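You operate a simulated robot arm through the tools that you are given. There is no shell and no other tool. Be economical: measure what you need, move in short steps, check, and stop when the job is done.

You run a simulated two-armed robot. Do the job below in one go: nothing can be reset, and whatever is moved stays where it is left.

JOB
Screw the lid back on the earplug jar.

Only the result counts: the job must be done as asked and must still hold three seconds after the hand-in. Knocking over, shifting, dropping, spilling or breaking anything else fails it. Lids that push on must go on centred and level and be pressed home; caps that screw on are set level and turned clockwise until they are tight.

ROBOT AND FRAMES
Two 7-joint arms with two-finger grippers on one trunk, on a base that drives. Base frame: it is fixed to the floor where the robot stands at the start and does not move with it; the origin is under the middle of the robot, x ahead of it, y to its left, z up. Lengths are in mm, angles in degrees, forces in N, time in s.
The left shoulder is at the start at [78, 151, 938], the right one opposite. With the tool pointing down near the work surface each hand reaches from about 280 to 800 mm from the robot's upright axis, wherever it stands, measured 20 degrees to its own side. Payload 2.54 kg a hand.
Tool frame (each hand has its own): the origin (TCP) lies between the finger pads and is the grasp point; the fingertips stand 30 mm ahead of it; z points along the fingers, y is the line along which they close. The gripper opens to 116 mm. The gripper's body begins 95 mm behind the TCP.
Orientation is that of the tool frame in the base frame, as a unit quaternion [x, y, z, w]. With the fingers straight down and closing along the base's y, the tool's x points along the base's -x, its y along +y and its z along -z.

CONTROLS
- The arms move only by the tool servo_tool. It takes "left_increments", "right_increments" or both (then of equal length, played together; a hand with none holds still); each is one flat list of numbers, 6 for each row, row after row: the shift along the tool's x, y, z in mm, then the turn, a rotation vector about the tool's x, y, z in degrees. In form: [dx, dy, dz, ax, ay, az, dx, dy, dz, ax, ay, az, ...]. A call has 1 to 12 rows; each row shifts and turns the commanded pose from where the row before left it, along the tool's axes as they then stand. "left_claw" and "right_claw" are, for a hand that has rows, the closure, from 0 (fully open) to 1 (shut), set as the call begins (left out, the last holds). A row lasts 0.2 s, in which the tool goes at most 50 mm and 8.6 degrees; a call with a longer step from one row to the next is refused whole, and so is a gripper value outside its range. Where a pose cannot be reached the arm comes as near as it can. A force on the tool above 40 N (or 10 N above the force at the start of the call, whichever is more), or a blocked arm, ends the call early, and 0.2 s more pass. The fingers move at their own pace (about 72 mm/s each) and stop on an object; they squeeze with about 40 N. The grip force told is the motor's: it shows also when the fingers shut on nothing. Time passes only in rows, and 0.2 s behind the last, so rows that do not move let the fingers close. It gives the time, the measured TCP pose, the force on the tool (base axes), the opening and the grip force at its end, in the units of the frame above (readings bear some noise), with the torque about the TCP (base axes, N m) and any sound that the robot's microphone picked up.
- Cameras (640 x 400 px; columns grow to the right, rows downward): "scene" is now at [157.5, 1.7, 1097.1]; the picture's right is [0.02, -1.00, 0.00], its down [-0.15, -0.00, -0.99] and it looks along [0.99, 0.02, -0.15] (base axes); focal length 214 px, centre (320, 200). "left" rides on the left gripper at [69, 15, -122] in its tool frame; the picture's right is [-0.21, 0.98, 0.00], its down [-0.83, -0.18, -0.53] and it looks along [-0.52, -0.11, 0.85] (tool axes); focal length 251 px, centre (320, 200). "right" rides on the right gripper at [69, -15, -122] in its tool frame; the picture's right is [0.22, 0.98, 0.00], its down [-0.83, 0.18, -0.53] and it looks along [-0.52, 0.11, 0.85] (tool axes); focal length 251 px, centre (320, 200). There is no depth. A picture from a camera that has moved, and an enlarged one, comes with that camera's place and axes in the base frame and with its lens.
- camera(camera): a new picture of that camera. No time passes.
- lift_body(by): slides the trunk up (or, below 0, down) by that many mm; the arms and the scene camera ride with it, the base frame stays. It gives what a move gives, with no picture.
- base_move(legs): drives the robot by 1 to 6 legs, each [ahead, left, turn to the left] in mm, mm and degrees, along the robot's own axes; the way and the turn of a leg run together, so that a leg with both is an arc; at most 1500 mm and 180 degrees a leg. The arms and the cameras ride along, it lands a little off, and it stops where it bumps. It gives what a move gives.
- aim_head(pan, tilt): turns the head with the scene camera to pan (to the left, within 80 degrees either way) and tilt (down, from -29 to 69), counted from straight ahead of the robot. It gives what a move gives.
- inspect(camera, box): a new picture of the part [left, top, right, bottom] of that camera's present view, enlarged. No time passes.
- finish_job(): hands the job in; it is judged then, once.

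Work in short steps. Places have to be worked out from the pictures, the camera data and where the tool is seen: move nearer, look again, correct. Check each grasp and each placing, and mend what went wrong. You have 120 turns and 100 pictures in all, those below and enlarged ones among them. Open the grippers and draw the arms clear of the work before you hand the job in, unless the task says otherwise; then end with one line.

The tools are called as a command line: name --argument value ..., lists and objects as JSON in quotes. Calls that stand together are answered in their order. servo_tool: Moves the arms, as the interface text tells. Its arguments: {"type":"object","properties":{"left_increments":{"type":"array","items":{"type":"number"}},"left_claw":{"type":"number"},"right_increments":{"type":"array","items":{"type":"number"}},"right_claw":{"type":"number"}},"required":[]} The other tools are called the same way: lift_body (by) slides the trunk up or down; base_move (legs) drives the base; aim_head (pan, tilt) turns the head that bears the scene camera; camera (camera) takes a picture; inspect (camera, box) takes an enlarged picture of a part of a camera's view; finish_job () hands the job in.

At the start:

```text
time_s: 0.0
left_eef_pos: [437.8, 200.7, 1120.0]
left_ee_rot: [0.0, 1.0, 0.001, 0.0]
left_wrist_force: [-0.1, 0.7, -0.4]
left_torque: [0.02, 0.01, 0.0]
left_gripper_width: 116.0
left_gripper_force: 0.0
right_eef_pos: [386.6, -125.0, 1101.5]
right_ee_rot: [0.0, 1.0, 0.0, 0.0]
right_wrist_force: [0.6, 1.5, 0.7]
right_torque: [0.02, 0.0, -0.02]
right_gripper_width: 116.0
right_gripper_force: 0.1
trunk travel left (down, up): [-175.0, 114.0]
robot x, y, heading: [0.4, -2.6, 0.1]
head pan, tilt: [0.9, 8.6]
```

scene: 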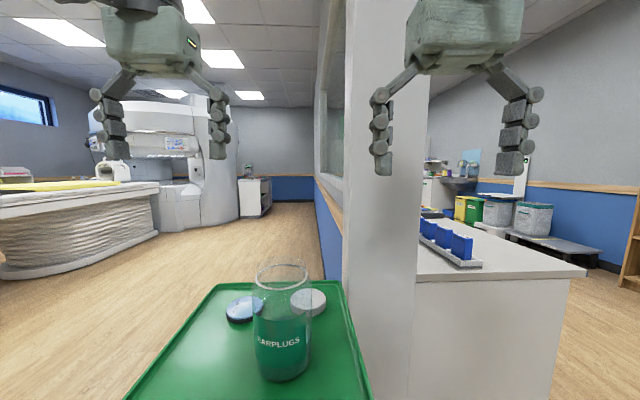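
right: 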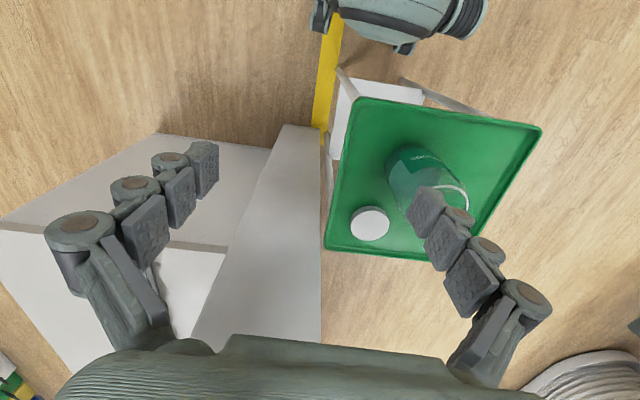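
left: 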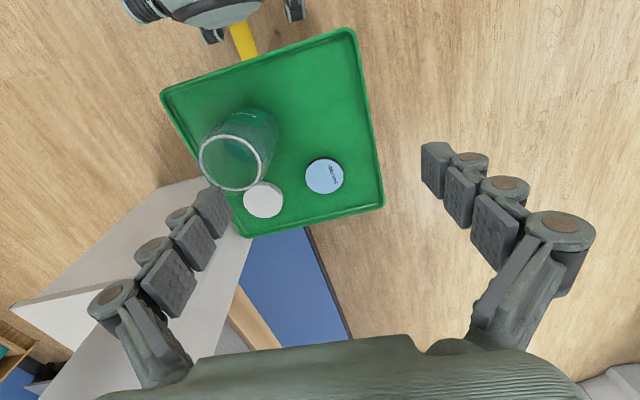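

The tray holds a jar marked EARPLUGS and two lids, one bluish with a print and one white. I'll look down and enlarge to tell which one fits.

aim_head --pan 0 --tilt 45

inspect --camera "left" --box '[150, 20, 390, 250]'

inspect --camera "scene" --box '[120, 0, 480, 300]'

```text
time_s: 1.0
left_eef_pos: [437.9, 200.6, 1119.5]
left_ee_rot: [0.0, 1.0, 0.0, 0.001]
left_wrist_force: [0.7, -0.2, -0.2]
left_torque: [0.0, 0.01, 0.01]
left_gripper_width: 115.8
left_gripper_force: 0.0
right_eef_pos: [387.4, -124.8, 1101.7]
right_ee_rot: [0.0, 1.0, 0.0, 0.001]
right_wrist_force: [0.5, -0.2, -0.3]
right_torque: [0.0, 0.02, -0.01]
right_gripper_width: 115.9
right_gripper_force: 0.1
trunk travel left (down, up): [-175.0, 114.0]
robot x, y, heading: [2.8, 0.2, 0.2]
head pan, tilt: [0.0, 45.0]
```

```text
1.74 times, centred on (270, 135) of left
camera zoom: at [368.8, 216.1, 1241.9], right [0.21, 0.98, 0.0], down [0.83, -0.18, 0.53], along [0.52, -0.11, -0.85], focal length 437 px, centre (407, 313)
```

zoom: 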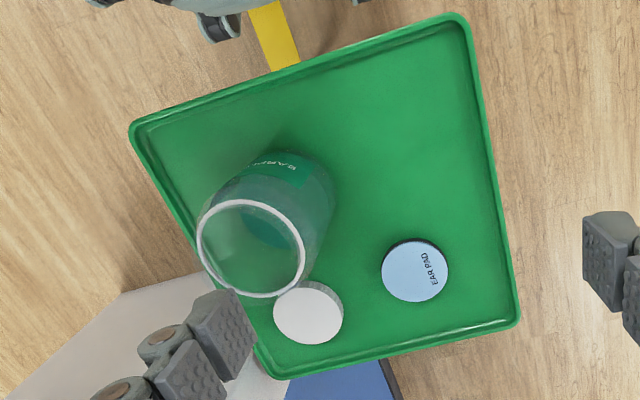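

```text
1.33 times, centred on (300, 150) of scene
camera zoom: at [146.1, 0.3, 1039.9], right [0.0, -1.0, 0.0], down [-0.71, 0.0, -0.71], along [0.71, 0.0, -0.71], focal length 286 px, centre (347, 267)
```

zoom: 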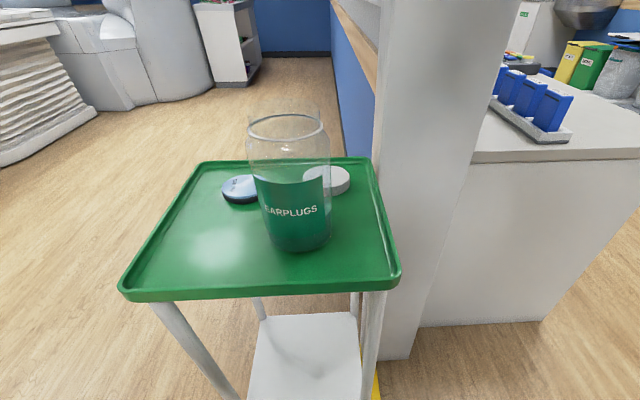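

Triangulating from the two cameras: jar mouth is near (480, 67, 922), about 83 mm across. The white lid is near (626, 37, 782), about 87 mm across, and the "EAR PAD" disc is a smaller decoy. I'll bring the left hand above the white lid for a closer look.

servo_tool --left_increments '[-24, -26, 20, 0, 0, 0, -24, -26, 20, 0, 0, 0, -24, -26, 20, 0, 0, 0, -24, -26, 20, 0, 0, 0, -24, -26, 20, 0, 0, 0, -24, -26, 20, 0, 0, 0]'

camera --camera "left"

camera --camera "scene"

```text
time_s: 2.4
left_eef_pos: [583.4, 43.4, 998.6]
left_ee_rot: [-0.001, 1.0, 0.0, 0.0]
left_wrist_force: [0.1, -0.4, -0.1]
left_torque: [0.0, 0.0, 0.0]
left_gripper_width: 116.2
left_gripper_force: 0.0
right_eef_pos: [388.5, -125.7, 1101.2]
right_ee_rot: [0.0, 1.0, -0.001, 0.0]
right_wrist_force: [-0.2, -1.1, -0.6]
right_torque: [0.0, 0.02, 0.0]
right_gripper_width: 116.1
right_gripper_force: 0.1
trunk travel left (down, up): [-175.0, 114.0]
robot x, y, heading: [-2.1, -0.9, 0.1]
head pan, tilt: [0.0, 45.0]
```

```text
94 pictures are left
camera left: at [513.7, 59.7, 1121.3], right [0.21, 0.98, 0.0], down [0.83, -0.18, 0.53], along [0.52, -0.11, -0.85], focal length 251 px, centre (320, 200)
```

left: 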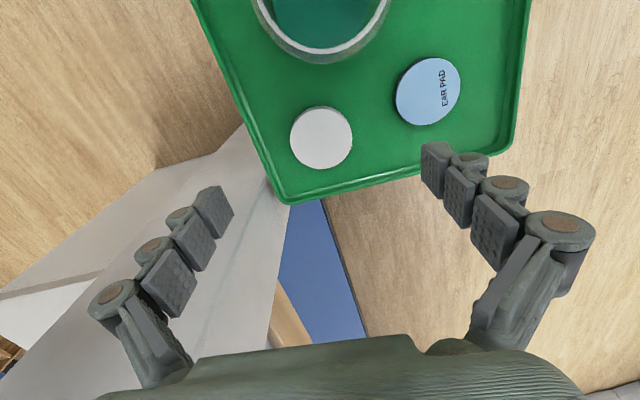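

```text
93 pictures are left
camera scene: at [146.4, 0.0, 1039.8], right [0.0, -1.0, 0.0], down [-0.71, 0.0, -0.71], along [0.71, 0.0, -0.71], focal length 214 px, centre (320, 200)
```

scene: 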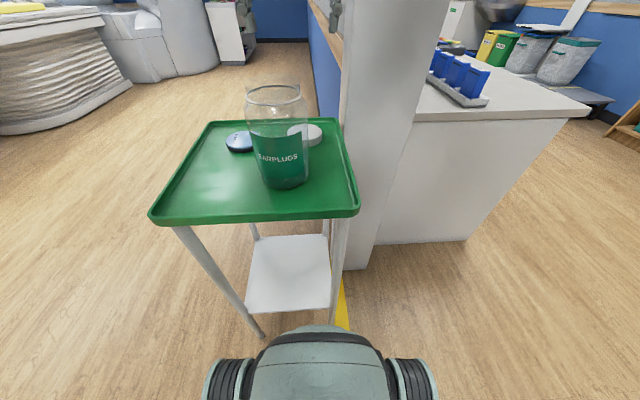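

The lid is confirmed at about (624, 38). I'll enlarge to judge its thickness and which way up it lies, and to look at the jar neck.

inspect --camera "scene" --box '[210, 70, 350, 200]'

inspect --camera "left" --box '[230, 0, 480, 200]'

inspect --camera "right" --box '[320, 90, 520, 260]'

```text
3.08 times, centred on (280, 135) of scene
camera zoom: at [146.4, 0.0, 1039.8], right [0.0, -1.0, 0.0], down [-0.71, 0.0, -0.71], along [0.71, 0.0, -0.71], focal length 660 px, centre (443, 400)
```

zoom: 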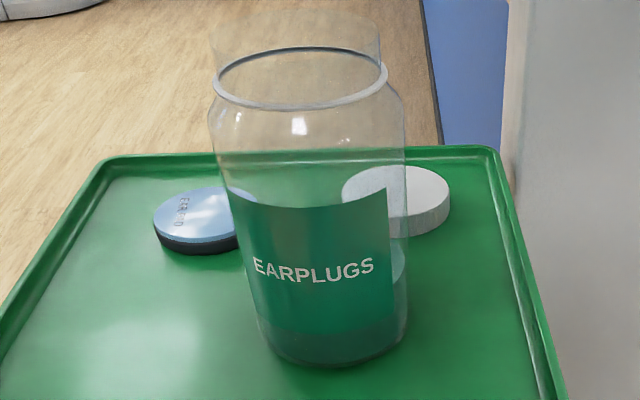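

```text
2.00 times, centred on (355, 100) of left
camera zoom: at [513.7, 59.7, 1121.3], right [0.21, 0.98, 0.0], down [0.83, -0.18, 0.53], along [0.52, -0.11, -0.85], focal length 503 px, centre (250, 400)
```

zoom: 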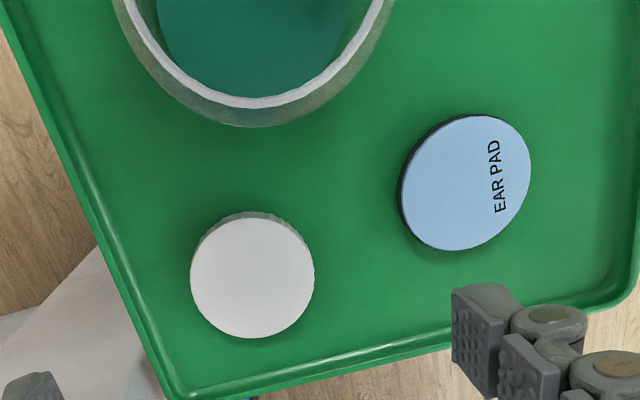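

```text
2.35 times, centred on (420, 175) of right
camera zoom: at [318.0, -140.4, 1222.8], right [-0.21, 0.98, 0.0], down [0.83, 0.18, 0.53], along [0.52, 0.11, -0.85], focal length 592 px, centre (85, 259)
```

zoom: 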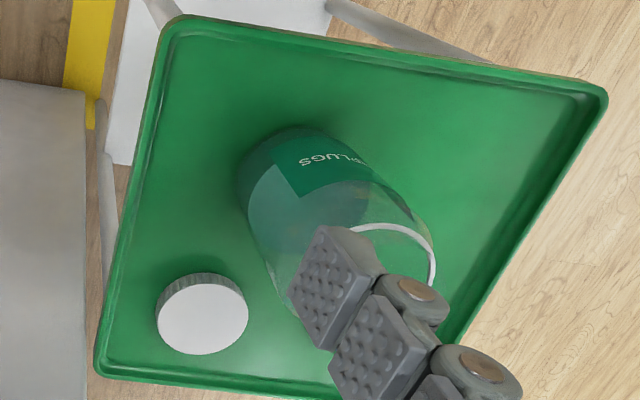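

Something transparent, likely the neck, seems to stand above the white ring on the jar. I'll move the left hand back over the jar to see it closely.

servo_tool --left_increments '[36, 10, -8, 0, 0, 0, 36, 10, -8, 0, 0, 0, 36, 10, -8, 0, 0, 0, 36, 10, -8, 0, 0, 0]'

camera --camera "left"

inspect --camera "scene" --box '[235, 70, 325, 130]'

```text
time_s: 3.4
left_eef_pos: [436.1, 85.4, 1030.1]
left_ee_rot: [0.0, 1.0, -0.001, -0.001]
left_wrist_force: [-0.6, -0.8, 0.1]
left_torque: [0.04, 0.01, 0.01]
left_gripper_width: 116.0
left_gripper_force: 0.1
right_eef_pos: [387.0, -124.8, 1101.5]
right_ee_rot: [0.0, 1.0, 0.0, 0.0]
right_wrist_force: [0.0, 0.4, 1.0]
right_torque: [-0.02, 0.02, 0.01]
right_gripper_width: 116.0
right_gripper_force: 0.1
trunk travel left (down, up): [-175.0, 114.0]
robot x, y, heading: [-0.5, -1.3, -0.1]
head pan, tilt: [0.0, 45.0]
```

```text
89 pictures are left
camera left: at [368.0, 100.4, 1153.4], right [0.21, 0.98, 0.0], down [0.83, -0.18, 0.53], along [0.52, -0.11, -0.85], focal length 251 px, centre (320, 200)
```

left: 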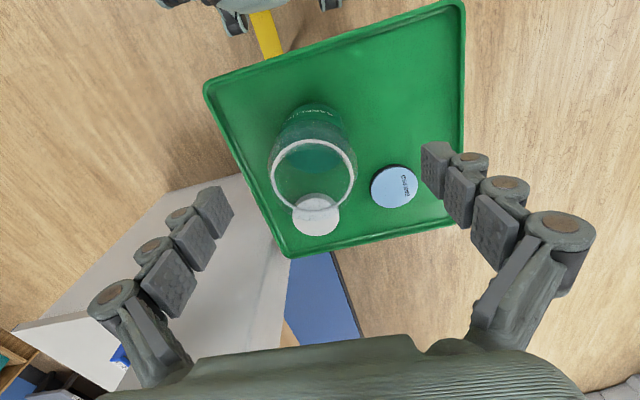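

```text
6.67 times, centred on (280, 100) of scene
camera zoom: at [145.8, 0.4, 1039.9], right [0.0, -1.0, 0.0], down [-0.71, 0.0, -0.71], along [0.71, 0.0, -0.71], focal length 1430 px, centre (587, 867)
```

zoom: 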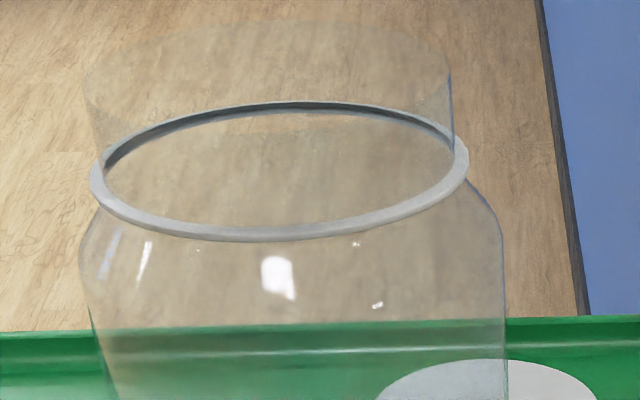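

The jar has a collar at about z 924 with a clear neck above it, up to about z 944 and roughly 78 mm across, so the white lid fits. I'll enlarge the lid to estimate its thickness and the tray height.

inspect --camera "scene" --box '[270, 115, 350, 165]'

inspect --camera "scene" --box '[230, 140, 330, 200]'

```text
8.00 times, centred on (310, 140) of scene
camera zoom: at [145.8, 0.4, 1039.9], right [0.0, -1.0, 0.0], down [-0.71, 0.0, -0.71], along [0.71, 0.0, -0.71], focal length 1716 px, centre (400, 680)
```

zoom: 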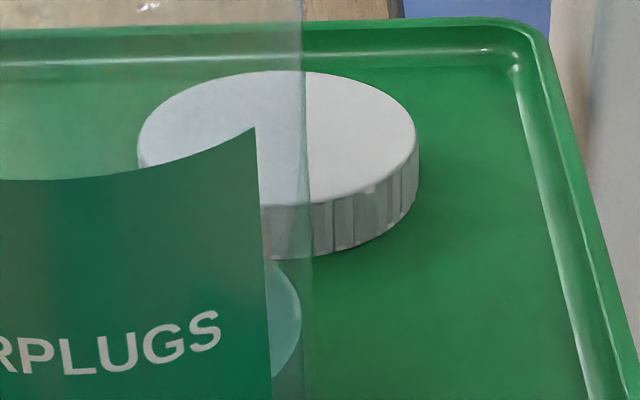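

```text
6.40 times, centred on (280, 170) of scene
camera zoom: at [145.8, 0.4, 1039.9], right [0.0, -1.0, 0.0], down [-0.71, 0.0, -0.71], along [0.71, 0.0, -0.71], focal length 1373 px, centre (576, 392)
```

zoom: 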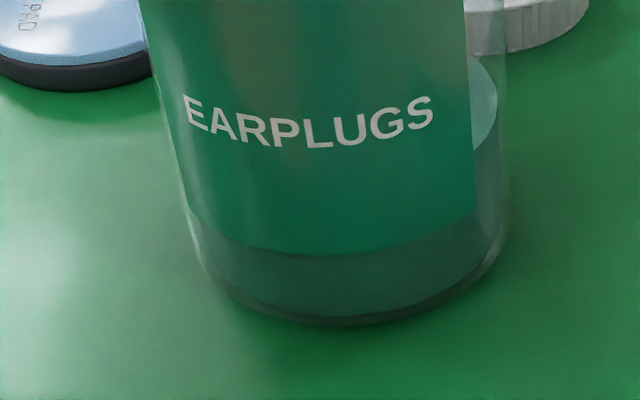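

Refined: the tray surface is at z≈776, the lid spans about 776–793 and is 84 mm across at (622, 38). I'll move above the lid and turn the hand −60° counter-clockwise, which keeps the fingers clear of the tray lip and leaves room for clockwise turning later.

servo_tool --left_increments '[-37.2, -9.4, 10, 0, 0, 0, -37.2, -9.4, 12, 0, 0, 0, -37.2, -9.4, 12, 0, 0, 0, -37.2, -9.4, 12, 0, 0, 0, -37.2, -9.4, 12, 0, 0, 0, 0, 0, 0, 0, 0, -8.5, 0, 0, 0, 0, 0, -8.5, 0, 0, 0, 0, 0, -8.5, 0, 0, 0, 0, 0, -8.5, 0, 0, 0, 0, 0, -8.5, 0, 0, 0, 0, 0, -8.5, 0, 0, 0, 0, 0, -8.5]' --left_claw 0.08

camera --camera "left"

```text
time_s: 6.0
left_eef_pos: [625.8, 36.7, 973.6]
left_ee_rot: [-0.497, 0.868, 0.0, 0.0]
left_wrist_force: [0.3, 1.2, -0.5]
left_torque: [0.04, 0.03, 0.04]
left_gripper_width: 107.0
left_gripper_force: 0.0
right_eef_pos: [387.9, -125.7, 1100.9]
right_ee_rot: [0.0, 1.0, 0.0, 0.0]
right_wrist_force: [0.9, -0.8, -1.0]
right_torque: [0.01, -0.02, -0.02]
right_gripper_width: 116.2
right_gripper_force: 0.1
trunk travel left (down, up): [-175.0, 114.0]
robot x, y, heading: [-1.7, 1.8, -0.0]
head pan, tilt: [0.0, 45.0]
```

```text
85 pictures are left
camera left: at [576.0, -13.8, 1095.9], right [-0.73, 0.68, 0.0], down [0.57, 0.62, 0.53], along [0.36, 0.39, -0.85], focal length 251 px, centre (320, 200)
```

left: 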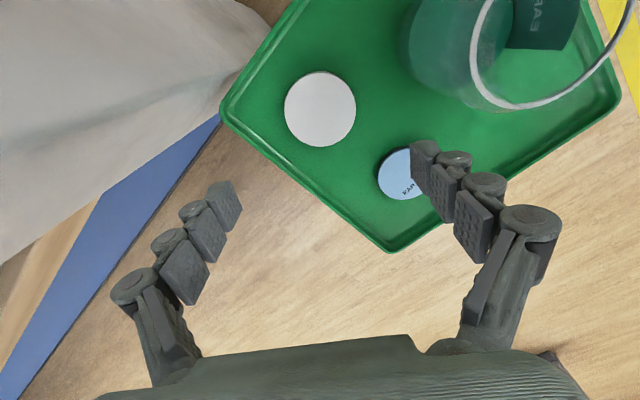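

The lid centre comes out at about (621, 36). I'll correct slightly and descend to z≈845, then check.

servo_tool --left_increments '[2.9, 3, 32, 0, 0, 0, 0, 0, 32, 0, 0, 0, 0, 0, 32, 0, 0, 0, 0, 0, 32, 0, 0, 0]'

camera --camera "left"

inspect --camera "scene" --box '[230, 60, 390, 160]'

```text
time_s: 7.0
left_eef_pos: [621.1, 36.4, 846.2]
left_ee_rot: [-0.497, 0.868, 0.001, 0.001]
left_wrist_force: [0.0, 1.2, 0.4]
left_torque: [0.0, 0.02, -0.01]
left_gripper_width: 106.5
left_gripper_force: 0.1
right_eef_pos: [388.3, -126.4, 1100.4]
right_ee_rot: [0.0, 1.0, 0.0, -0.001]
right_wrist_force: [0.5, -0.2, -0.1]
right_torque: [-0.01, 0.01, -0.02]
right_gripper_width: 115.7
right_gripper_force: 0.0
trunk travel left (down, up): [-175.0, 114.0]
robot x, y, heading: [1.3, 0.7, 0.2]
head pan, tilt: [0.0, 45.0]
```

```text
84 pictures are left
camera left: at [571.9, -15.0, 967.4], right [-0.73, 0.68, 0.0], down [0.57, 0.62, 0.53], along [0.36, 0.39, -0.85], focal length 251 px, centre (320, 200)
```

left: 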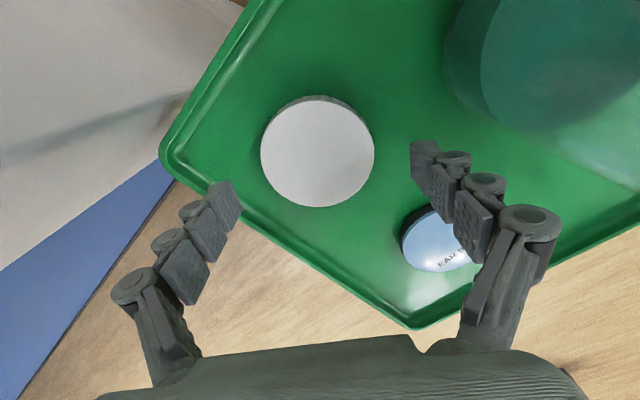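

```text
4.00 times, centred on (310, 110) of scene
camera zoom: at [146.3, 0.4, 1039.8], right [0.0, -1.0, 0.0], down [-0.71, 0.0, -0.71], along [0.71, 0.0, -0.71], focal length 858 px, centre (360, 560)
```

zoom: 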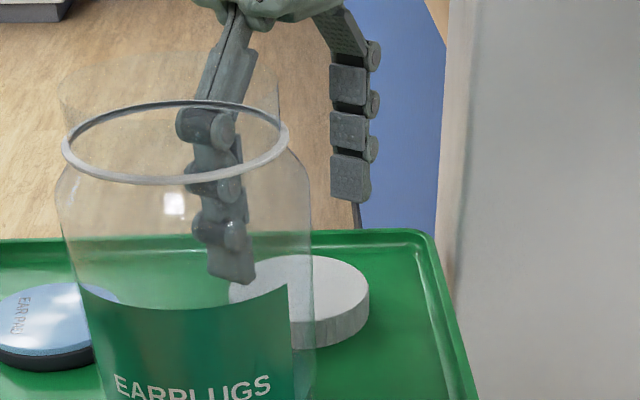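

Aligned within about 2 mm. I'll descend to z≈811 (tips ~781) and close on the lid.

servo_tool --left_increments '[2.2, 0.4, 12, 0, 0, 0, 0, 0, 12, 0, 0, 0, 0, 0, 11, 0, 0, 0]'

servo_tool --left_increments '[0, 0, 0, 0, 0, 0, 0, 0, 0, 0, 0, 0, 0, 0, 0, 0, 0, 0]' --left_claw 1.0

camera --camera "left"

inspect --camera "scene" --box '[230, 60, 390, 160]'

```text
time_s: 7.8
left_eef_pos: [618.4, 33.8, 810.7]
left_ee_rot: [-0.496, 0.868, 0.0, 0.0]
left_wrist_force: [0.1, 0.4, 0.5]
left_torque: [0.02, -0.01, -0.03]
left_gripper_width: 106.5
left_gripper_force: 0.1
right_eef_pos: [388.5, -125.6, 1102.3]
right_ee_rot: [0.0, 1.0, 0.0, 0.0]
right_wrist_force: [1.3, 0.4, -0.2]
right_torque: [-0.02, -0.02, 0.0]
right_gripper_width: 116.2
right_gripper_force: 0.0
trunk travel left (down, up): [-175.0, 114.0]
robot x, y, heading: [-0.5, 2.1, 0.2]
head pan, tilt: [0.0, 45.0]
```

```text
time_s: 8.6
left_eef_pos: [618.4, 33.8, 811.5]
left_ee_rot: [-0.497, 0.868, -0.001, 0.0]
left_wrist_force: [1.0, 0.0, 4.3]
left_torque: [0.04, 0.13, 0.01]
left_gripper_width: 79.0
left_gripper_force: 40.1
right_eef_pos: [387.6, -125.2, 1102.7]
right_ee_rot: [0.0, 1.0, 0.0, 0.0]
right_wrist_force: [-0.9, -1.2, 0.1]
right_torque: [0.03, -0.02, 0.0]
right_gripper_width: 116.3
right_gripper_force: 0.1
trunk travel left (down, up): [-175.0, 114.0]
robot x, y, heading: [-0.1, -3.9, -0.2]
head pan, tilt: [0.0, 45.0]
```

```text
82 pictures are left
camera left: at [569.8, -16.4, 933.6], right [-0.73, 0.68, 0.0], down [0.57, 0.62, 0.53], along [0.36, 0.39, -0.85], focal length 251 px, centre (320, 200)
```

left: 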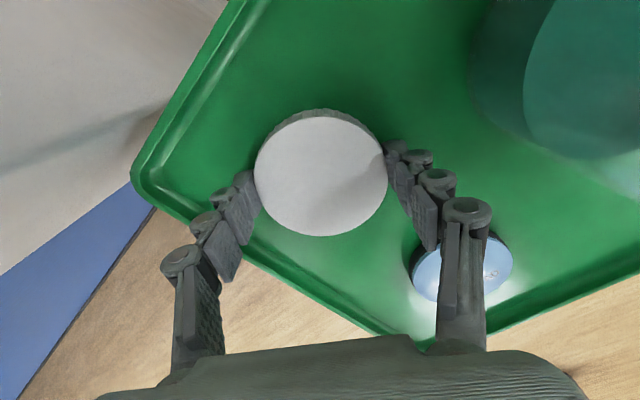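

```text
4.00 times, centred on (310, 110) of scene
camera zoom: at [145.8, 0.3, 1039.9], right [0.0, -1.0, 0.0], down [-0.71, 0.0, -0.71], along [0.71, 0.0, -0.71], focal length 858 px, centre (360, 560)
```

zoom: 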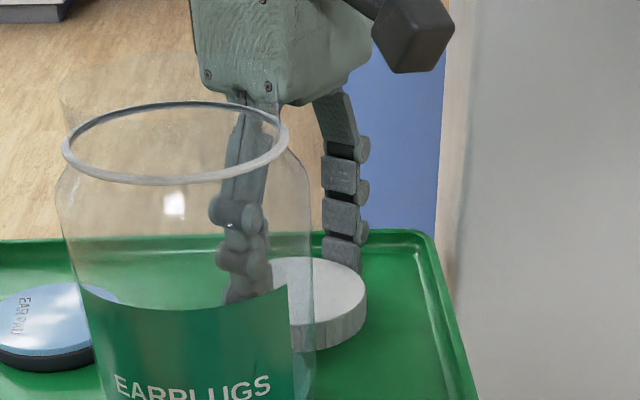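

Gripped at 79 mm with 40 N, well centred. I'll lift it.

servo_tool --left_increments '[0, 0, -20, 0, 0, 0, 0, 0, -40, 0, 0, 0, 0, 0, -45, 0, 0, 0, 0, 0, -45, 0, 0, 0, 0, 0, -40, 0, 0, 0, 0, 0, 0, 0, 0, 0]'

camera --camera "left"

camera --camera "scene"

```text
time_s: 10.0
left_eef_pos: [620.2, 33.5, 1000.3]
left_ee_rot: [-0.496, 0.868, 0.0, 0.0]
left_wrist_force: [-0.5, 0.5, 0.6]
left_torque: [-0.03, -0.03, 0.01]
left_gripper_width: 79.3
left_gripper_force: 39.9
right_eef_pos: [389.3, -125.6, 1101.7]
right_ee_rot: [0.0, 1.0, 0.0, 0.0]
right_wrist_force: [0.0, -0.7, 0.1]
right_torque: [-0.01, -0.01, -0.01]
right_gripper_width: 115.7
right_gripper_force: 0.1
trunk travel left (down, up): [-175.0, 114.0]
robot x, y, heading: [1.6, 0.7, -0.2]
head pan, tilt: [0.0, 45.0]
```

```text
80 pictures are left
camera left: at [571.0, -16.9, 1123.3], right [-0.73, 0.68, 0.0], down [0.58, 0.62, 0.53], along [0.36, 0.39, -0.85], focal length 251 px, centre (320, 200)
```

left: 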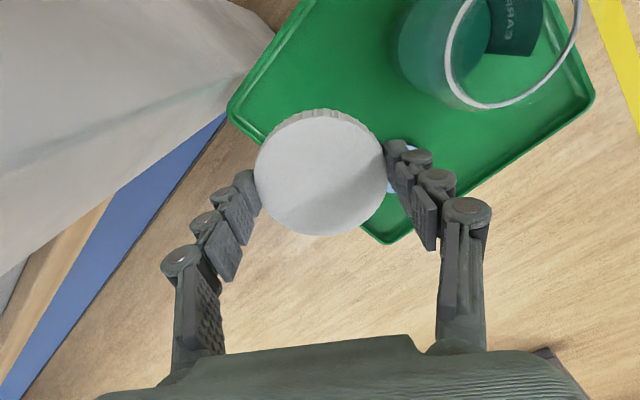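

```text
79 pictures are left
camera scene: at [146.2, 0.3, 1039.8], right [0.0, -1.0, 0.0], down [-0.71, 0.0, -0.71], along [0.71, 0.0, -0.71], focal length 214 px, centre (320, 200)
```

scene: 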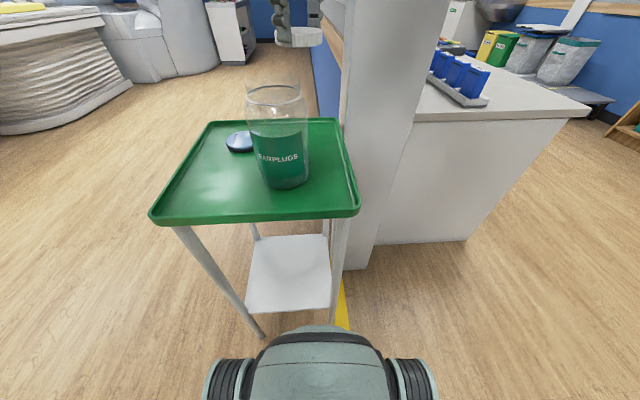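

The lid is held well. Next, the right hand will hold the jar body from the front right, tilted about 60° from vertical. I'll orient it up high first: yaw 25° left, then pitch 60°.

servo_tool --right_increments '[0, 0, 0, 0, 0, -8.4, 0, 0, 0, 0, 0, -8.3, 0, 0, 0, 0, 0, -8.3, 0, 0, 0, 0, -8.5, 0, 0, 0, 0, 0, -8.5, 0, 0, 0, 0, 0, -8.6, 0, 0, 0, 0, 0, -8.6, 0, 0, 0, 0, 0, -8.6, 0, 0, 0, 0, 0, -8.6, 0, 0, 0, 0, 0, -8.6, 0]'

camera --camera "right"

```text
time_s: 12.2
left_eef_pos: [619.1, 33.3, 1002.1]
left_ee_rot: [-0.496, 0.868, 0.001, 0.0]
left_wrist_force: [-0.5, 0.6, 0.9]
left_torque: [0.0, 0.0, 0.01]
left_gripper_width: 79.4
left_gripper_force: 40.0
right_eef_pos: [387.7, -124.4, 1100.9]
right_ee_rot: [-0.188, 0.844, 0.109, 0.49]
right_wrist_force: [0.3, -0.7, 0.2]
right_torque: [-0.02, -0.01, -0.02]
right_gripper_width: 115.8
right_gripper_force: 0.1
trunk travel left (down, up): [-175.0, 114.0]
robot x, y, heading: [-0.1, -2.1, 0.4]
head pan, tilt: [0.0, 45.0]
```

```text
78 pictures are left
camera right: at [265.7, -197.9, 1102.0], right [-0.51, 0.84, -0.19], down [-0.12, 0.14, 0.98], along [0.85, 0.52, 0.03], focal length 251 px, centre (320, 200)
```

right: 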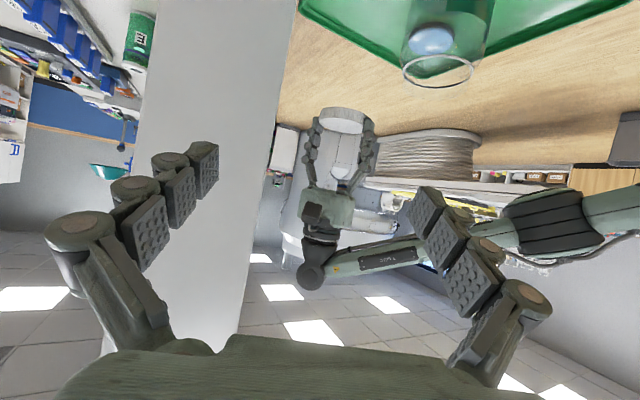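

Orientation is reached. Now I'll move to the pre-grasp at about (386, 23, 910), short of the jar.

servo_tool --right_increments '[22.5, 22.4, 24.7, 0, 0, 0, 22.5, 22.4, 24.7, 0, 0, 0, 22.5, 22.4, 24.7, 0, 0, 0, 22.5, 22.4, 24.7, 0, 0, 0, 22.5, 22.4, 24.7, 0, 0, 0, 22.5, 22.4, 24.7, 0, 0, 0]'

camera --camera "right"

camera --camera "scene"

```text
time_s: 12.6
left_eef_pos: [620.5, 33.9, 1001.1]
left_ee_rot: [-0.496, 0.868, 0.0, 0.0]
left_wrist_force: [-0.7, 0.5, -0.2]
left_torque: [0.01, -0.02, 0.01]
left_gripper_width: 79.1
left_gripper_force: 40.3
right_eef_pos: [390.4, -110.5, 1081.4]
right_ee_rot: [-0.174, 0.847, 0.11, 0.491]
right_wrist_force: [1.0, -8.3, 4.5]
right_torque: [0.42, 0.51, 0.98]
right_gripper_width: 115.7
right_gripper_force: 0.0
trunk travel left (down, up): [-175.0, 114.0]
robot x, y, heading: [0.4, 1.0, -0.1]
head pan, tilt: [0.0, 45.0]
stopped in row 2 (right hand): the force on the tool passed its limit at 74 N (the readings are from after the stop); the commanded pose is now the measured one
```

```text
77 pictures are left
camera right: at [268.6, -180.7, 1081.0], right [-0.49, 0.85, -0.17], down [-0.12, 0.13, 0.98], along [0.86, 0.51, 0.04], focal length 251 px, centre (320, 200)
```

right: 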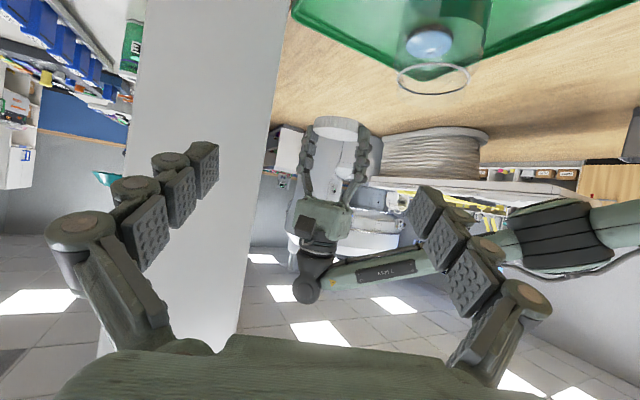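

```text
76 pictures are left
camera scene: at [145.5, 1.9, 1039.0], right [0.02, -1.0, 0.0], down [-0.71, -0.01, -0.7], along [0.7, 0.01, -0.71], focal length 214 px, centre (320, 200)
```

scene: 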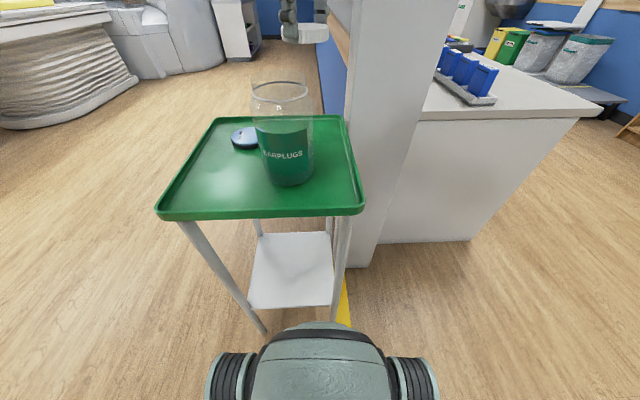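

The right arm bumped, most likely its wrist or forearm against the head. I'll back it off, raise the left hand over jar height, and then drive the base back about 150 mm for room.

servo_tool --right_increments '[-6.5, -9, -8.5, 0, 0, 0, -6.5, -9, -8.5, 0, 0, 0, 0, 0, 0, 0, 0, 0]' --left_increments '[0, 0, -25, 0, 0, 0, 0, 0, -25, 0, 0, 0, 0, 0, -25, 0, 0, 0]'

base_move --legs '[[-150, 0, 0]]'

camera --camera "scene"

camera --camera "right"

```text
time_s: 13.4
left_eef_pos: [618.3, 35.1, 1077.9]
left_ee_rot: [-0.496, 0.868, -0.002, 0.001]
left_wrist_force: [-0.9, -0.3, 0.8]
left_torque: [0.04, 0.01, -0.01]
left_gripper_width: 79.1
left_gripper_force: 40.2
right_eef_pos: [389.9, -130.0, 1101.5]
right_ee_rot: [-0.175, 0.847, 0.11, 0.49]
right_wrist_force: [-0.1, 0.8, -0.2]
right_torque: [-0.04, 0.0, -0.03]
right_gripper_width: 115.7
right_gripper_force: 0.0
trunk travel left (down, up): [-175.0, 114.0]
robot x, y, heading: [-1.7, -2.2, -0.1]
head pan, tilt: [0.0, 45.0]
```

```text
time_s: 14.8
left_eef_pos: [468.6, 33.8, 1075.6]
left_ee_rot: [-0.497, 0.868, 0.0, 0.001]
left_wrist_force: [0.7, 0.2, -0.6]
left_torque: [0.01, -0.06, -0.01]
left_gripper_width: 79.2
left_gripper_force: 40.4
right_eef_pos: [241.7, -128.9, 1101.0]
right_ee_rot: [-0.177, 0.847, 0.111, 0.49]
right_wrist_force: [-0.3, -0.9, 0.2]
right_torque: [-0.04, 0.0, -0.01]
right_gripper_width: 115.9
right_gripper_force: 0.0
trunk travel left (down, up): [-175.0, 114.0]
robot x, y, heading: [-149.1, 1.4, -0.0]
head pan, tilt: [0.0, 45.0]
```

```text
75 pictures are left
camera scene: at [-3.9, 0.4, 1040.0], right [0.0, -1.0, 0.0], down [-0.71, 0.0, -0.71], along [0.71, 0.0, -0.71], focal length 214 px, centre (320, 200)
```

scene: 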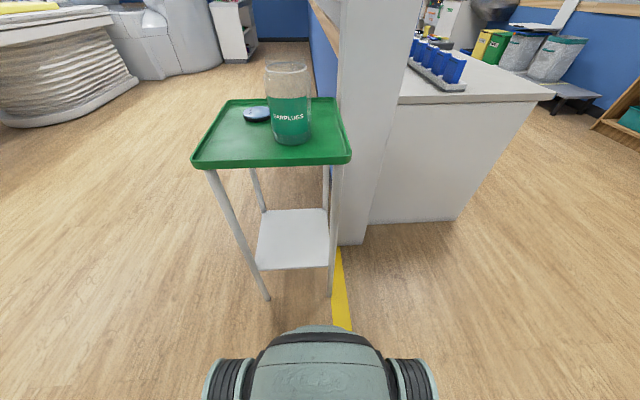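

```text
74 pictures are left
camera right: at [118.3, -200.3, 1100.5], right [-0.49, 0.85, -0.17], down [-0.12, 0.13, 0.98], along [0.86, 0.51, 0.04], focal length 251 px, centre (320, 200)
```

right: 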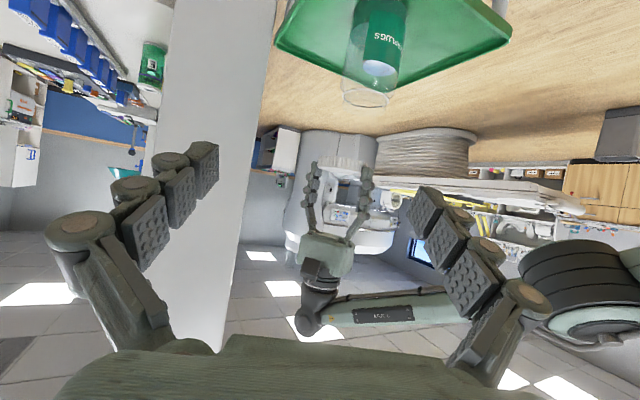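

The lid is still held. Now the right hand goes forward first and then down to the pre-grasp, in two stages.

servo_tool --right_increments '[-3.8, -6.4, 30.8, 0, 0, 0, -3.8, -6.4, 30.8, 0, 0, 0, -3.8, -6.4, 30.8, 0, 0, 0, -3.8, -6.4, 30.8, 0, 0, 0, -3.8, -6.4, 30.8, 0, 0, 0]'

servo_tool --right_increments '[18, 21.8, 22, 0, 0, 0, 18, 21.8, 22, 0, 0, 0, 18, 21.8, 22, 0, 0, 0, 18, 21.8, 22, 0, 0, 0, 18, 21.8, 22, 0, 0, 0]'

camera --camera "right"

camera --camera "scene"

```text
time_s: 16.0
left_eef_pos: [468.0, 34.4, 1075.7]
left_ee_rot: [-0.497, 0.868, -0.001, 0.001]
left_wrist_force: [0.2, 0.0, 0.0]
left_torque: [0.0, 0.0, -0.02]
left_gripper_width: 79.3
left_gripper_force: 40.3
right_eef_pos: [385.7, -99.5, 1041.8]
right_ee_rot: [-0.177, 0.846, 0.11, 0.49]
right_wrist_force: [-1.2, 0.2, -0.3]
right_torque: [0.02, -0.02, 0.01]
right_gripper_width: 115.7
right_gripper_force: 0.0
trunk travel left (down, up): [-175.0, 114.0]
robot x, y, heading: [-152.5, 0.3, -0.1]
head pan, tilt: [0.0, 45.0]
```

```text
time_s: 17.2
left_eef_pos: [469.3, 34.4, 1076.3]
left_ee_rot: [-0.497, 0.868, -0.001, 0.001]
left_wrist_force: [-0.4, 0.6, -0.3]
left_torque: [0.0, 0.02, 0.0]
left_gripper_width: 79.1
left_gripper_force: 40.0
right_eef_pos: [386.2, 21.0, 909.7]
right_ee_rot: [-0.176, 0.847, 0.11, 0.49]
right_wrist_force: [0.3, 0.5, 0.7]
right_torque: [0.02, 0.02, -0.03]
right_gripper_width: 115.9
right_gripper_force: 0.0
trunk travel left (down, up): [-175.0, 114.0]
robot x, y, heading: [-152.3, -0.3, -0.2]
head pan, tilt: [0.0, 45.0]
```

```text
73 pictures are left
camera right: at [264.6, -48.5, 909.5], right [-0.49, 0.85, -0.17], down [-0.12, 0.13, 0.98], along [0.86, 0.51, 0.04], focal length 251 px, centre (320, 200)
```

right: 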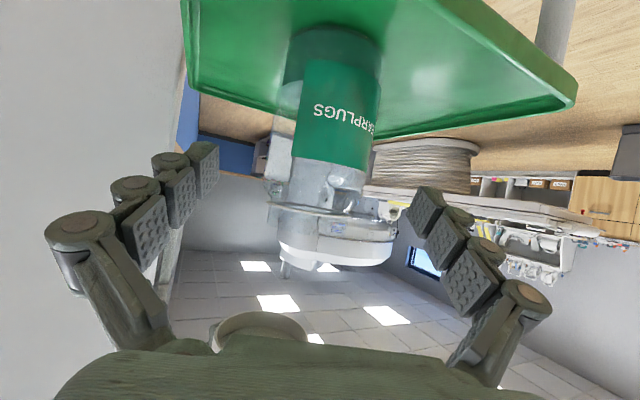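

```text
72 pictures are left
camera scene: at [-3.4, 0.5, 1039.8], right [0.0, -1.0, 0.0], down [-0.71, 0.0, -0.71], along [0.71, 0.0, -0.71], focal length 214 px, centre (320, 200)
```

scene: 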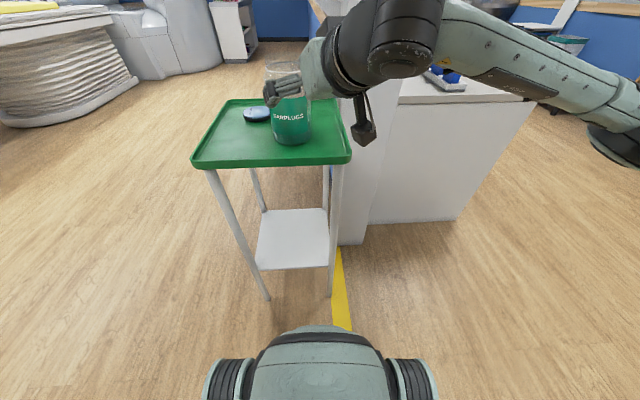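

I can see the jar ahead of the right hand; I'll enlarge to get its axis precisely.

inspect --camera "right" --box '[230, 0, 430, 250]'

inspect --camera "scene" --box '[235, 45, 345, 155]'

```text
1.60 times, centred on (330, 125) of right
camera zoom: at [264.6, -48.5, 909.5], right [-0.49, 0.85, -0.17], down [-0.12, 0.13, 0.98], along [0.86, 0.51, 0.04], focal length 402 px, centre (304, 320)
```

zoom: 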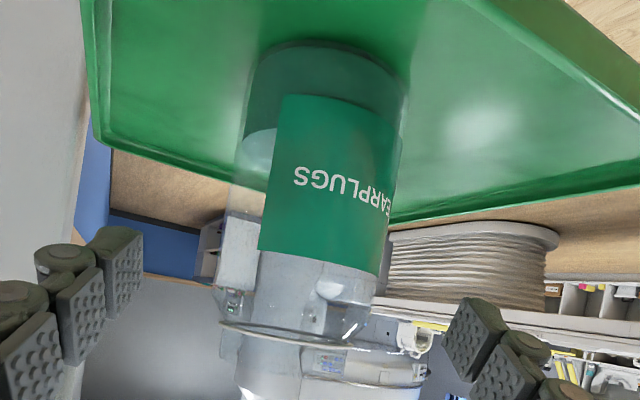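

```text
3.64 times, centred on (290, 100) of scene
camera zoom: at [-3.4, 0.5, 1039.8], right [0.0, -1.0, 0.0], down [-0.71, 0.0, -0.71], along [0.71, 0.0, -0.71], focal length 780 px, centre (429, 564)
```

zoom: 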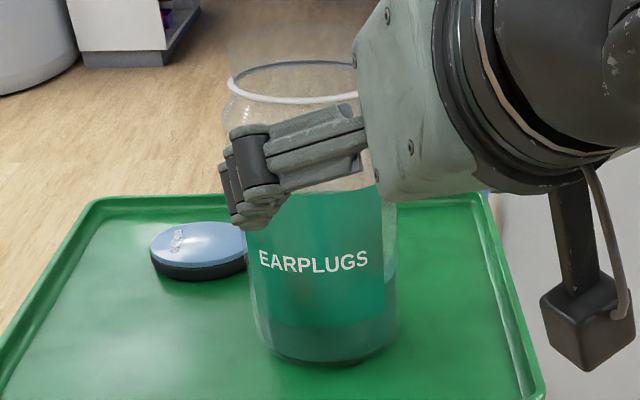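

The jar axis comes out near (479, 69) with a body about 97 mm across. I'll centre the fingers and advance halfway.

servo_tool --right_increments '[0, 5, 20, 0, 0, 0, 0, 0, 20, 0, 0, 0, 0, 0, 20, 0, 0, 0, 0, 0, 0, 0, 0, 0]'

inspect --camera "right" --box '[160, 0, 500, 280]'

inspect --camera "scene" --box '[235, 45, 345, 155]'

```text
time_s: 18.2
left_eef_pos: [469.6, 33.3, 1077.0]
left_ee_rot: [-0.497, 0.868, 0.0, 0.0]
left_wrist_force: [-0.5, 0.1, 0.5]
left_torque: [-0.02, -0.02, 0.02]
left_gripper_width: 78.9
left_gripper_force: 39.9
right_eef_pos: [433.0, 48.2, 880.2]
right_ee_rot: [-0.175, 0.847, 0.109, 0.49]
right_wrist_force: [-0.9, 0.0, -0.1]
right_torque: [-0.03, 0.01, 0.02]
right_gripper_width: 115.9
right_gripper_force: 0.0
trunk travel left (down, up): [-175.0, 114.0]
robot x, y, heading: [-149.5, -4.4, -0.0]
head pan, tilt: [0.0, 45.0]
```

```text
1.43 times, centred on (330, 140) of right
camera zoom: at [310.3, -22.6, 879.2], right [-0.49, 0.85, -0.17], down [-0.12, 0.13, 0.98], along [0.86, 0.51, 0.04], focal length 359 px, centre (306, 286)
```

zoom: 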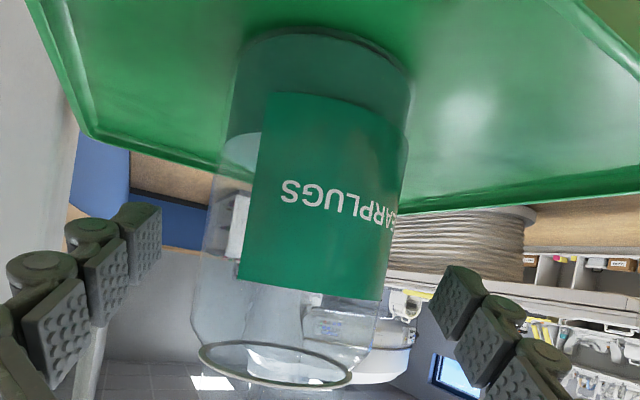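

```text
3.64 times, centred on (290, 100) of scene
camera zoom: at [-3.5, 0.4, 1039.8], right [0.0, -1.0, 0.0], down [-0.71, 0.0, -0.71], along [0.71, 0.0, -0.71], focal length 780 px, centre (429, 564)
```

zoom: 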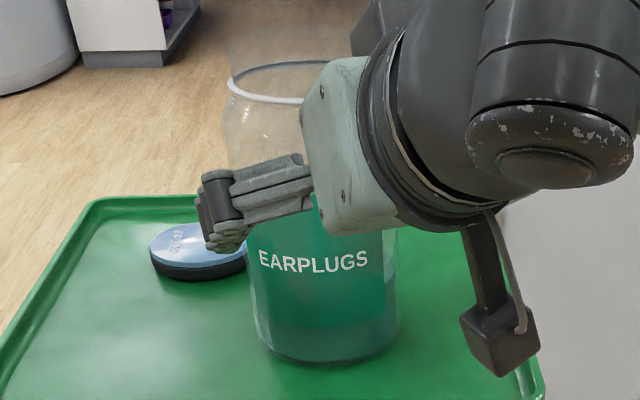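

The fingers are centred on the jar to about 1 mm. I'll advance the remaining 58 mm in small rows.

servo_tool --right_increments '[0, 0, 15, 0, 0, 0, 0, 0, 15, 0, 0, 0, 0, 0, 14, 0, 0, 0, 0, 0, 14, 0, 0, 0, 0, 0, 0, 0, 0, 0]'

inspect --camera "right" --box '[120, 0, 540, 380]'

camera --camera "left"

```text
time_s: 19.4
left_eef_pos: [469.6, 35.0, 1077.1]
left_ee_rot: [-0.497, 0.867, -0.001, 0.001]
left_wrist_force: [0.8, 0.1, 0.1]
left_torque: [0.0, -0.01, 0.03]
left_gripper_width: 79.1
left_gripper_force: 39.9
right_eef_pos: [480.0, 68.2, 850.2]
right_ee_rot: [-0.176, 0.847, 0.11, 0.49]
right_wrist_force: [0.5, -0.4, -0.3]
right_torque: [-0.03, 0.0, 0.02]
right_gripper_width: 116.1
right_gripper_force: 0.1
trunk travel left (down, up): [-175.0, 114.0]
robot x, y, heading: [-149.1, -0.3, -0.2]
head pan, tilt: [0.0, 45.0]
```

```text
1.05 times, centred on (330, 190) of right (not enlarged: the box is as wide or as high as the picture)
camera zoom: at [355.8, -2.0, 850.3], right [-0.49, 0.85, -0.17], down [-0.12, 0.13, 0.98], along [0.86, 0.51, 0.04], focal length 265 px, centre (310, 210)
```

zoom: 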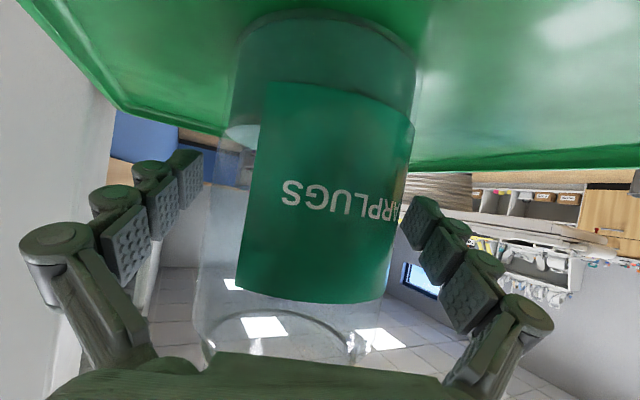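

```text
66 pictures are left
camera left: at [420.8, -16.5, 1198.8], right [-0.73, 0.68, 0.0], down [0.57, 0.62, 0.53], along [0.36, 0.39, -0.85], focal length 251 px, centre (320, 200)
```

left: 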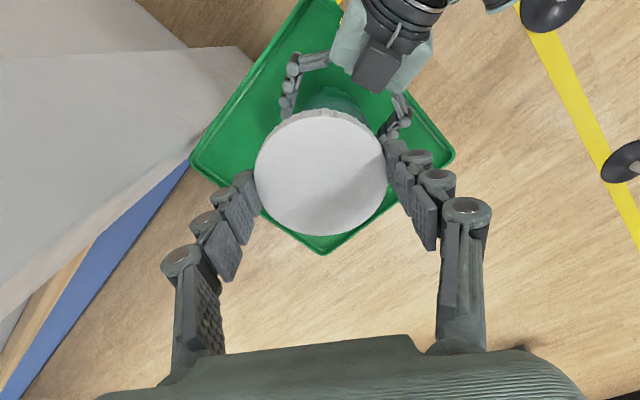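

The TCP projects to the middle of the jar body, so I'll close the right gripper on it.

servo_tool --right_increments '[0, 0, 0, 0, 0, 0, 0, 0, 0, 0, 0, 0, 0, 0, 0, 0, 0, 0]' --right_claw 1.0

inspect --camera "right" --box '[120, 0, 540, 380]'

inspect --camera "scene" --box '[235, 35, 345, 145]'

```text
time_s: 20.2
left_eef_pos: [468.6, 34.4, 1076.7]
left_ee_rot: [-0.497, 0.868, 0.0, 0.0]
left_wrist_force: [0.7, -0.2, 0.3]
left_torque: [0.01, 0.0, -0.03]
left_gripper_width: 79.1
left_gripper_force: 40.1
right_eef_pos: [478.5, 68.1, 851.0]
right_ee_rot: [-0.176, 0.847, 0.11, 0.49]
right_wrist_force: [0.4, -0.7, 1.0]
right_torque: [-0.22, -0.08, 0.01]
right_gripper_width: 92.8
right_gripper_force: 39.8
trunk travel left (down, up): [-175.0, 114.0]
robot x, y, heading: [-149.1, 4.5, -0.1]
head pan, tilt: [0.0, 45.0]
```

```text
1.05 times, centred on (330, 190) of right (not enlarged: the box is as wide or as high as the picture)
camera zoom: at [355.8, -2.4, 850.6], right [-0.49, 0.85, -0.17], down [-0.12, 0.13, 0.98], along [0.86, 0.51, 0.04], focal length 265 px, centre (310, 210)
```

zoom: 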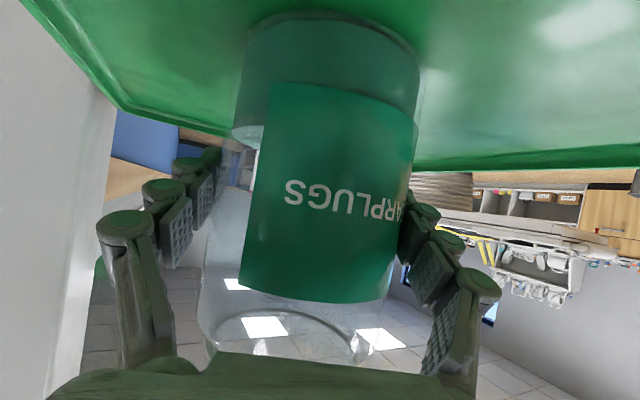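

```text
3.64 times, centred on (290, 90) of scene
camera zoom: at [-3.6, 0.3, 1039.9], right [0.0, -1.0, 0.0], down [-0.71, 0.0, -0.71], along [0.71, 0.0, -0.71], focal length 780 px, centre (429, 600)
```

zoom: 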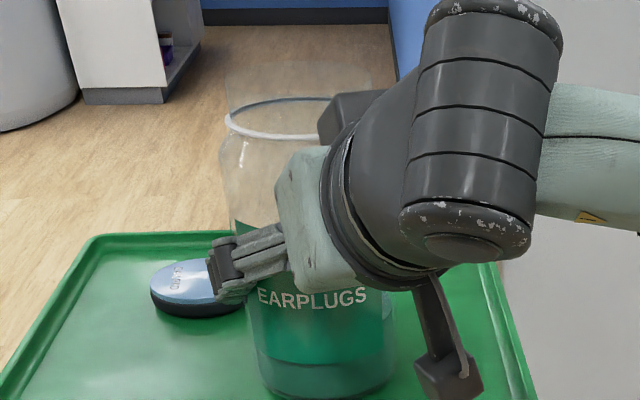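

The jar is firmly held (92.8 mm, 40 N). I'll shift the left hand past the jar so its camera can see the neck and I can measure its axis.

servo_tool --left_increments '[-37, -8, 0, 0, 0, 0, -37, -8, 0, 0, 0, 0, 0, 0, 0, 0, 0, 0]'

camera --camera "left"

inspect --camera "left" --box '[220, 0, 420, 130]'

```text
time_s: 21.0
left_eef_pos: [494.2, 71.1, 1071.2]
left_ee_rot: [-0.496, 0.868, -0.001, 0.0]
left_wrist_force: [0.6, 0.5, 0.0]
left_torque: [0.01, 0.04, 0.02]
left_gripper_width: 79.2
left_gripper_force: 39.9
left hand out of reach, approached as far as the arm can: row 1, 2
right_eef_pos: [478.7, 68.6, 850.5]
right_ee_rot: [-0.176, 0.846, 0.11, 0.49]
right_wrist_force: [-1.9, -0.6, 2.8]
right_torque: [-0.2, -0.02, -0.1]
right_gripper_width: 93.0
right_gripper_force: 39.8
trunk travel left (down, up): [-175.0, 114.0]
robot x, y, heading: [-148.5, 0.5, -0.1]
head pan, tilt: [0.0, 45.0]
```

```text
63 pictures are left
camera left: at [445.7, 20.6, 1193.0], right [-0.73, 0.68, 0.0], down [0.57, 0.62, 0.54], along [0.37, 0.39, -0.84], focal length 251 px, centre (320, 200)
```

left: 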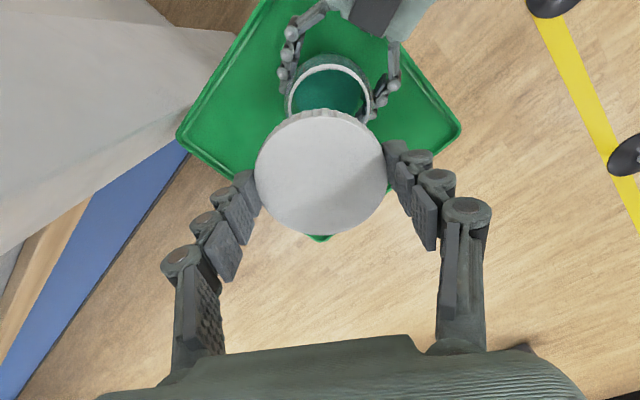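

```text
3.08 times, centred on (320, 65) of left
camera zoom: at [445.7, 20.6, 1193.0], right [-0.73, 0.68, 0.0], down [0.57, 0.62, 0.54], along [0.37, 0.39, -0.84], focal length 774 px, centre (320, 615)
```

zoom: 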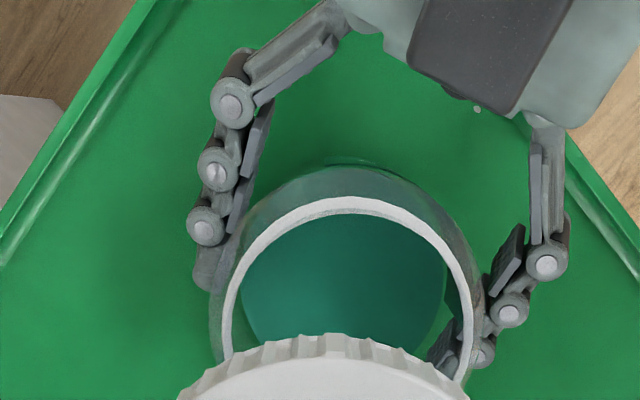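

The collar centre measures (481, 68); the lid sits within about 1–2 mm of the left TCP. I'll bring the lid above the neck. The earlier command may have overrun the reach limit, so I'll verify the pose afterward.

servo_tool --left_increments '[18.7, 11.2, 20, 0, 0, 0, 18.7, 11.2, 20, 0, 0, 0, 0, 0, 10, 0, 0, 0, 0, 0, 0, 0, 0, 0]'

```text
time_s: 22.0
left_eef_pos: [456.0, 51.2, 1021.6]
left_ee_rot: [-0.497, 0.868, 0.0, 0.001]
left_wrist_force: [-0.8, -0.4, 0.6]
left_torque: [0.01, -0.01, 0.0]
left_gripper_width: 79.0
left_gripper_force: 40.4
right_eef_pos: [478.8, 68.4, 850.8]
right_ee_rot: [-0.176, 0.847, 0.109, 0.489]
right_wrist_force: [0.4, 0.2, 3.5]
right_torque: [-0.18, -0.05, -0.02]
right_gripper_width: 92.8
right_gripper_force: 40.1
trunk travel left (down, up): [-175.0, 114.0]
robot x, y, heading: [-147.1, -5.9, -0.1]
head pan, tilt: [0.0, 45.0]
```

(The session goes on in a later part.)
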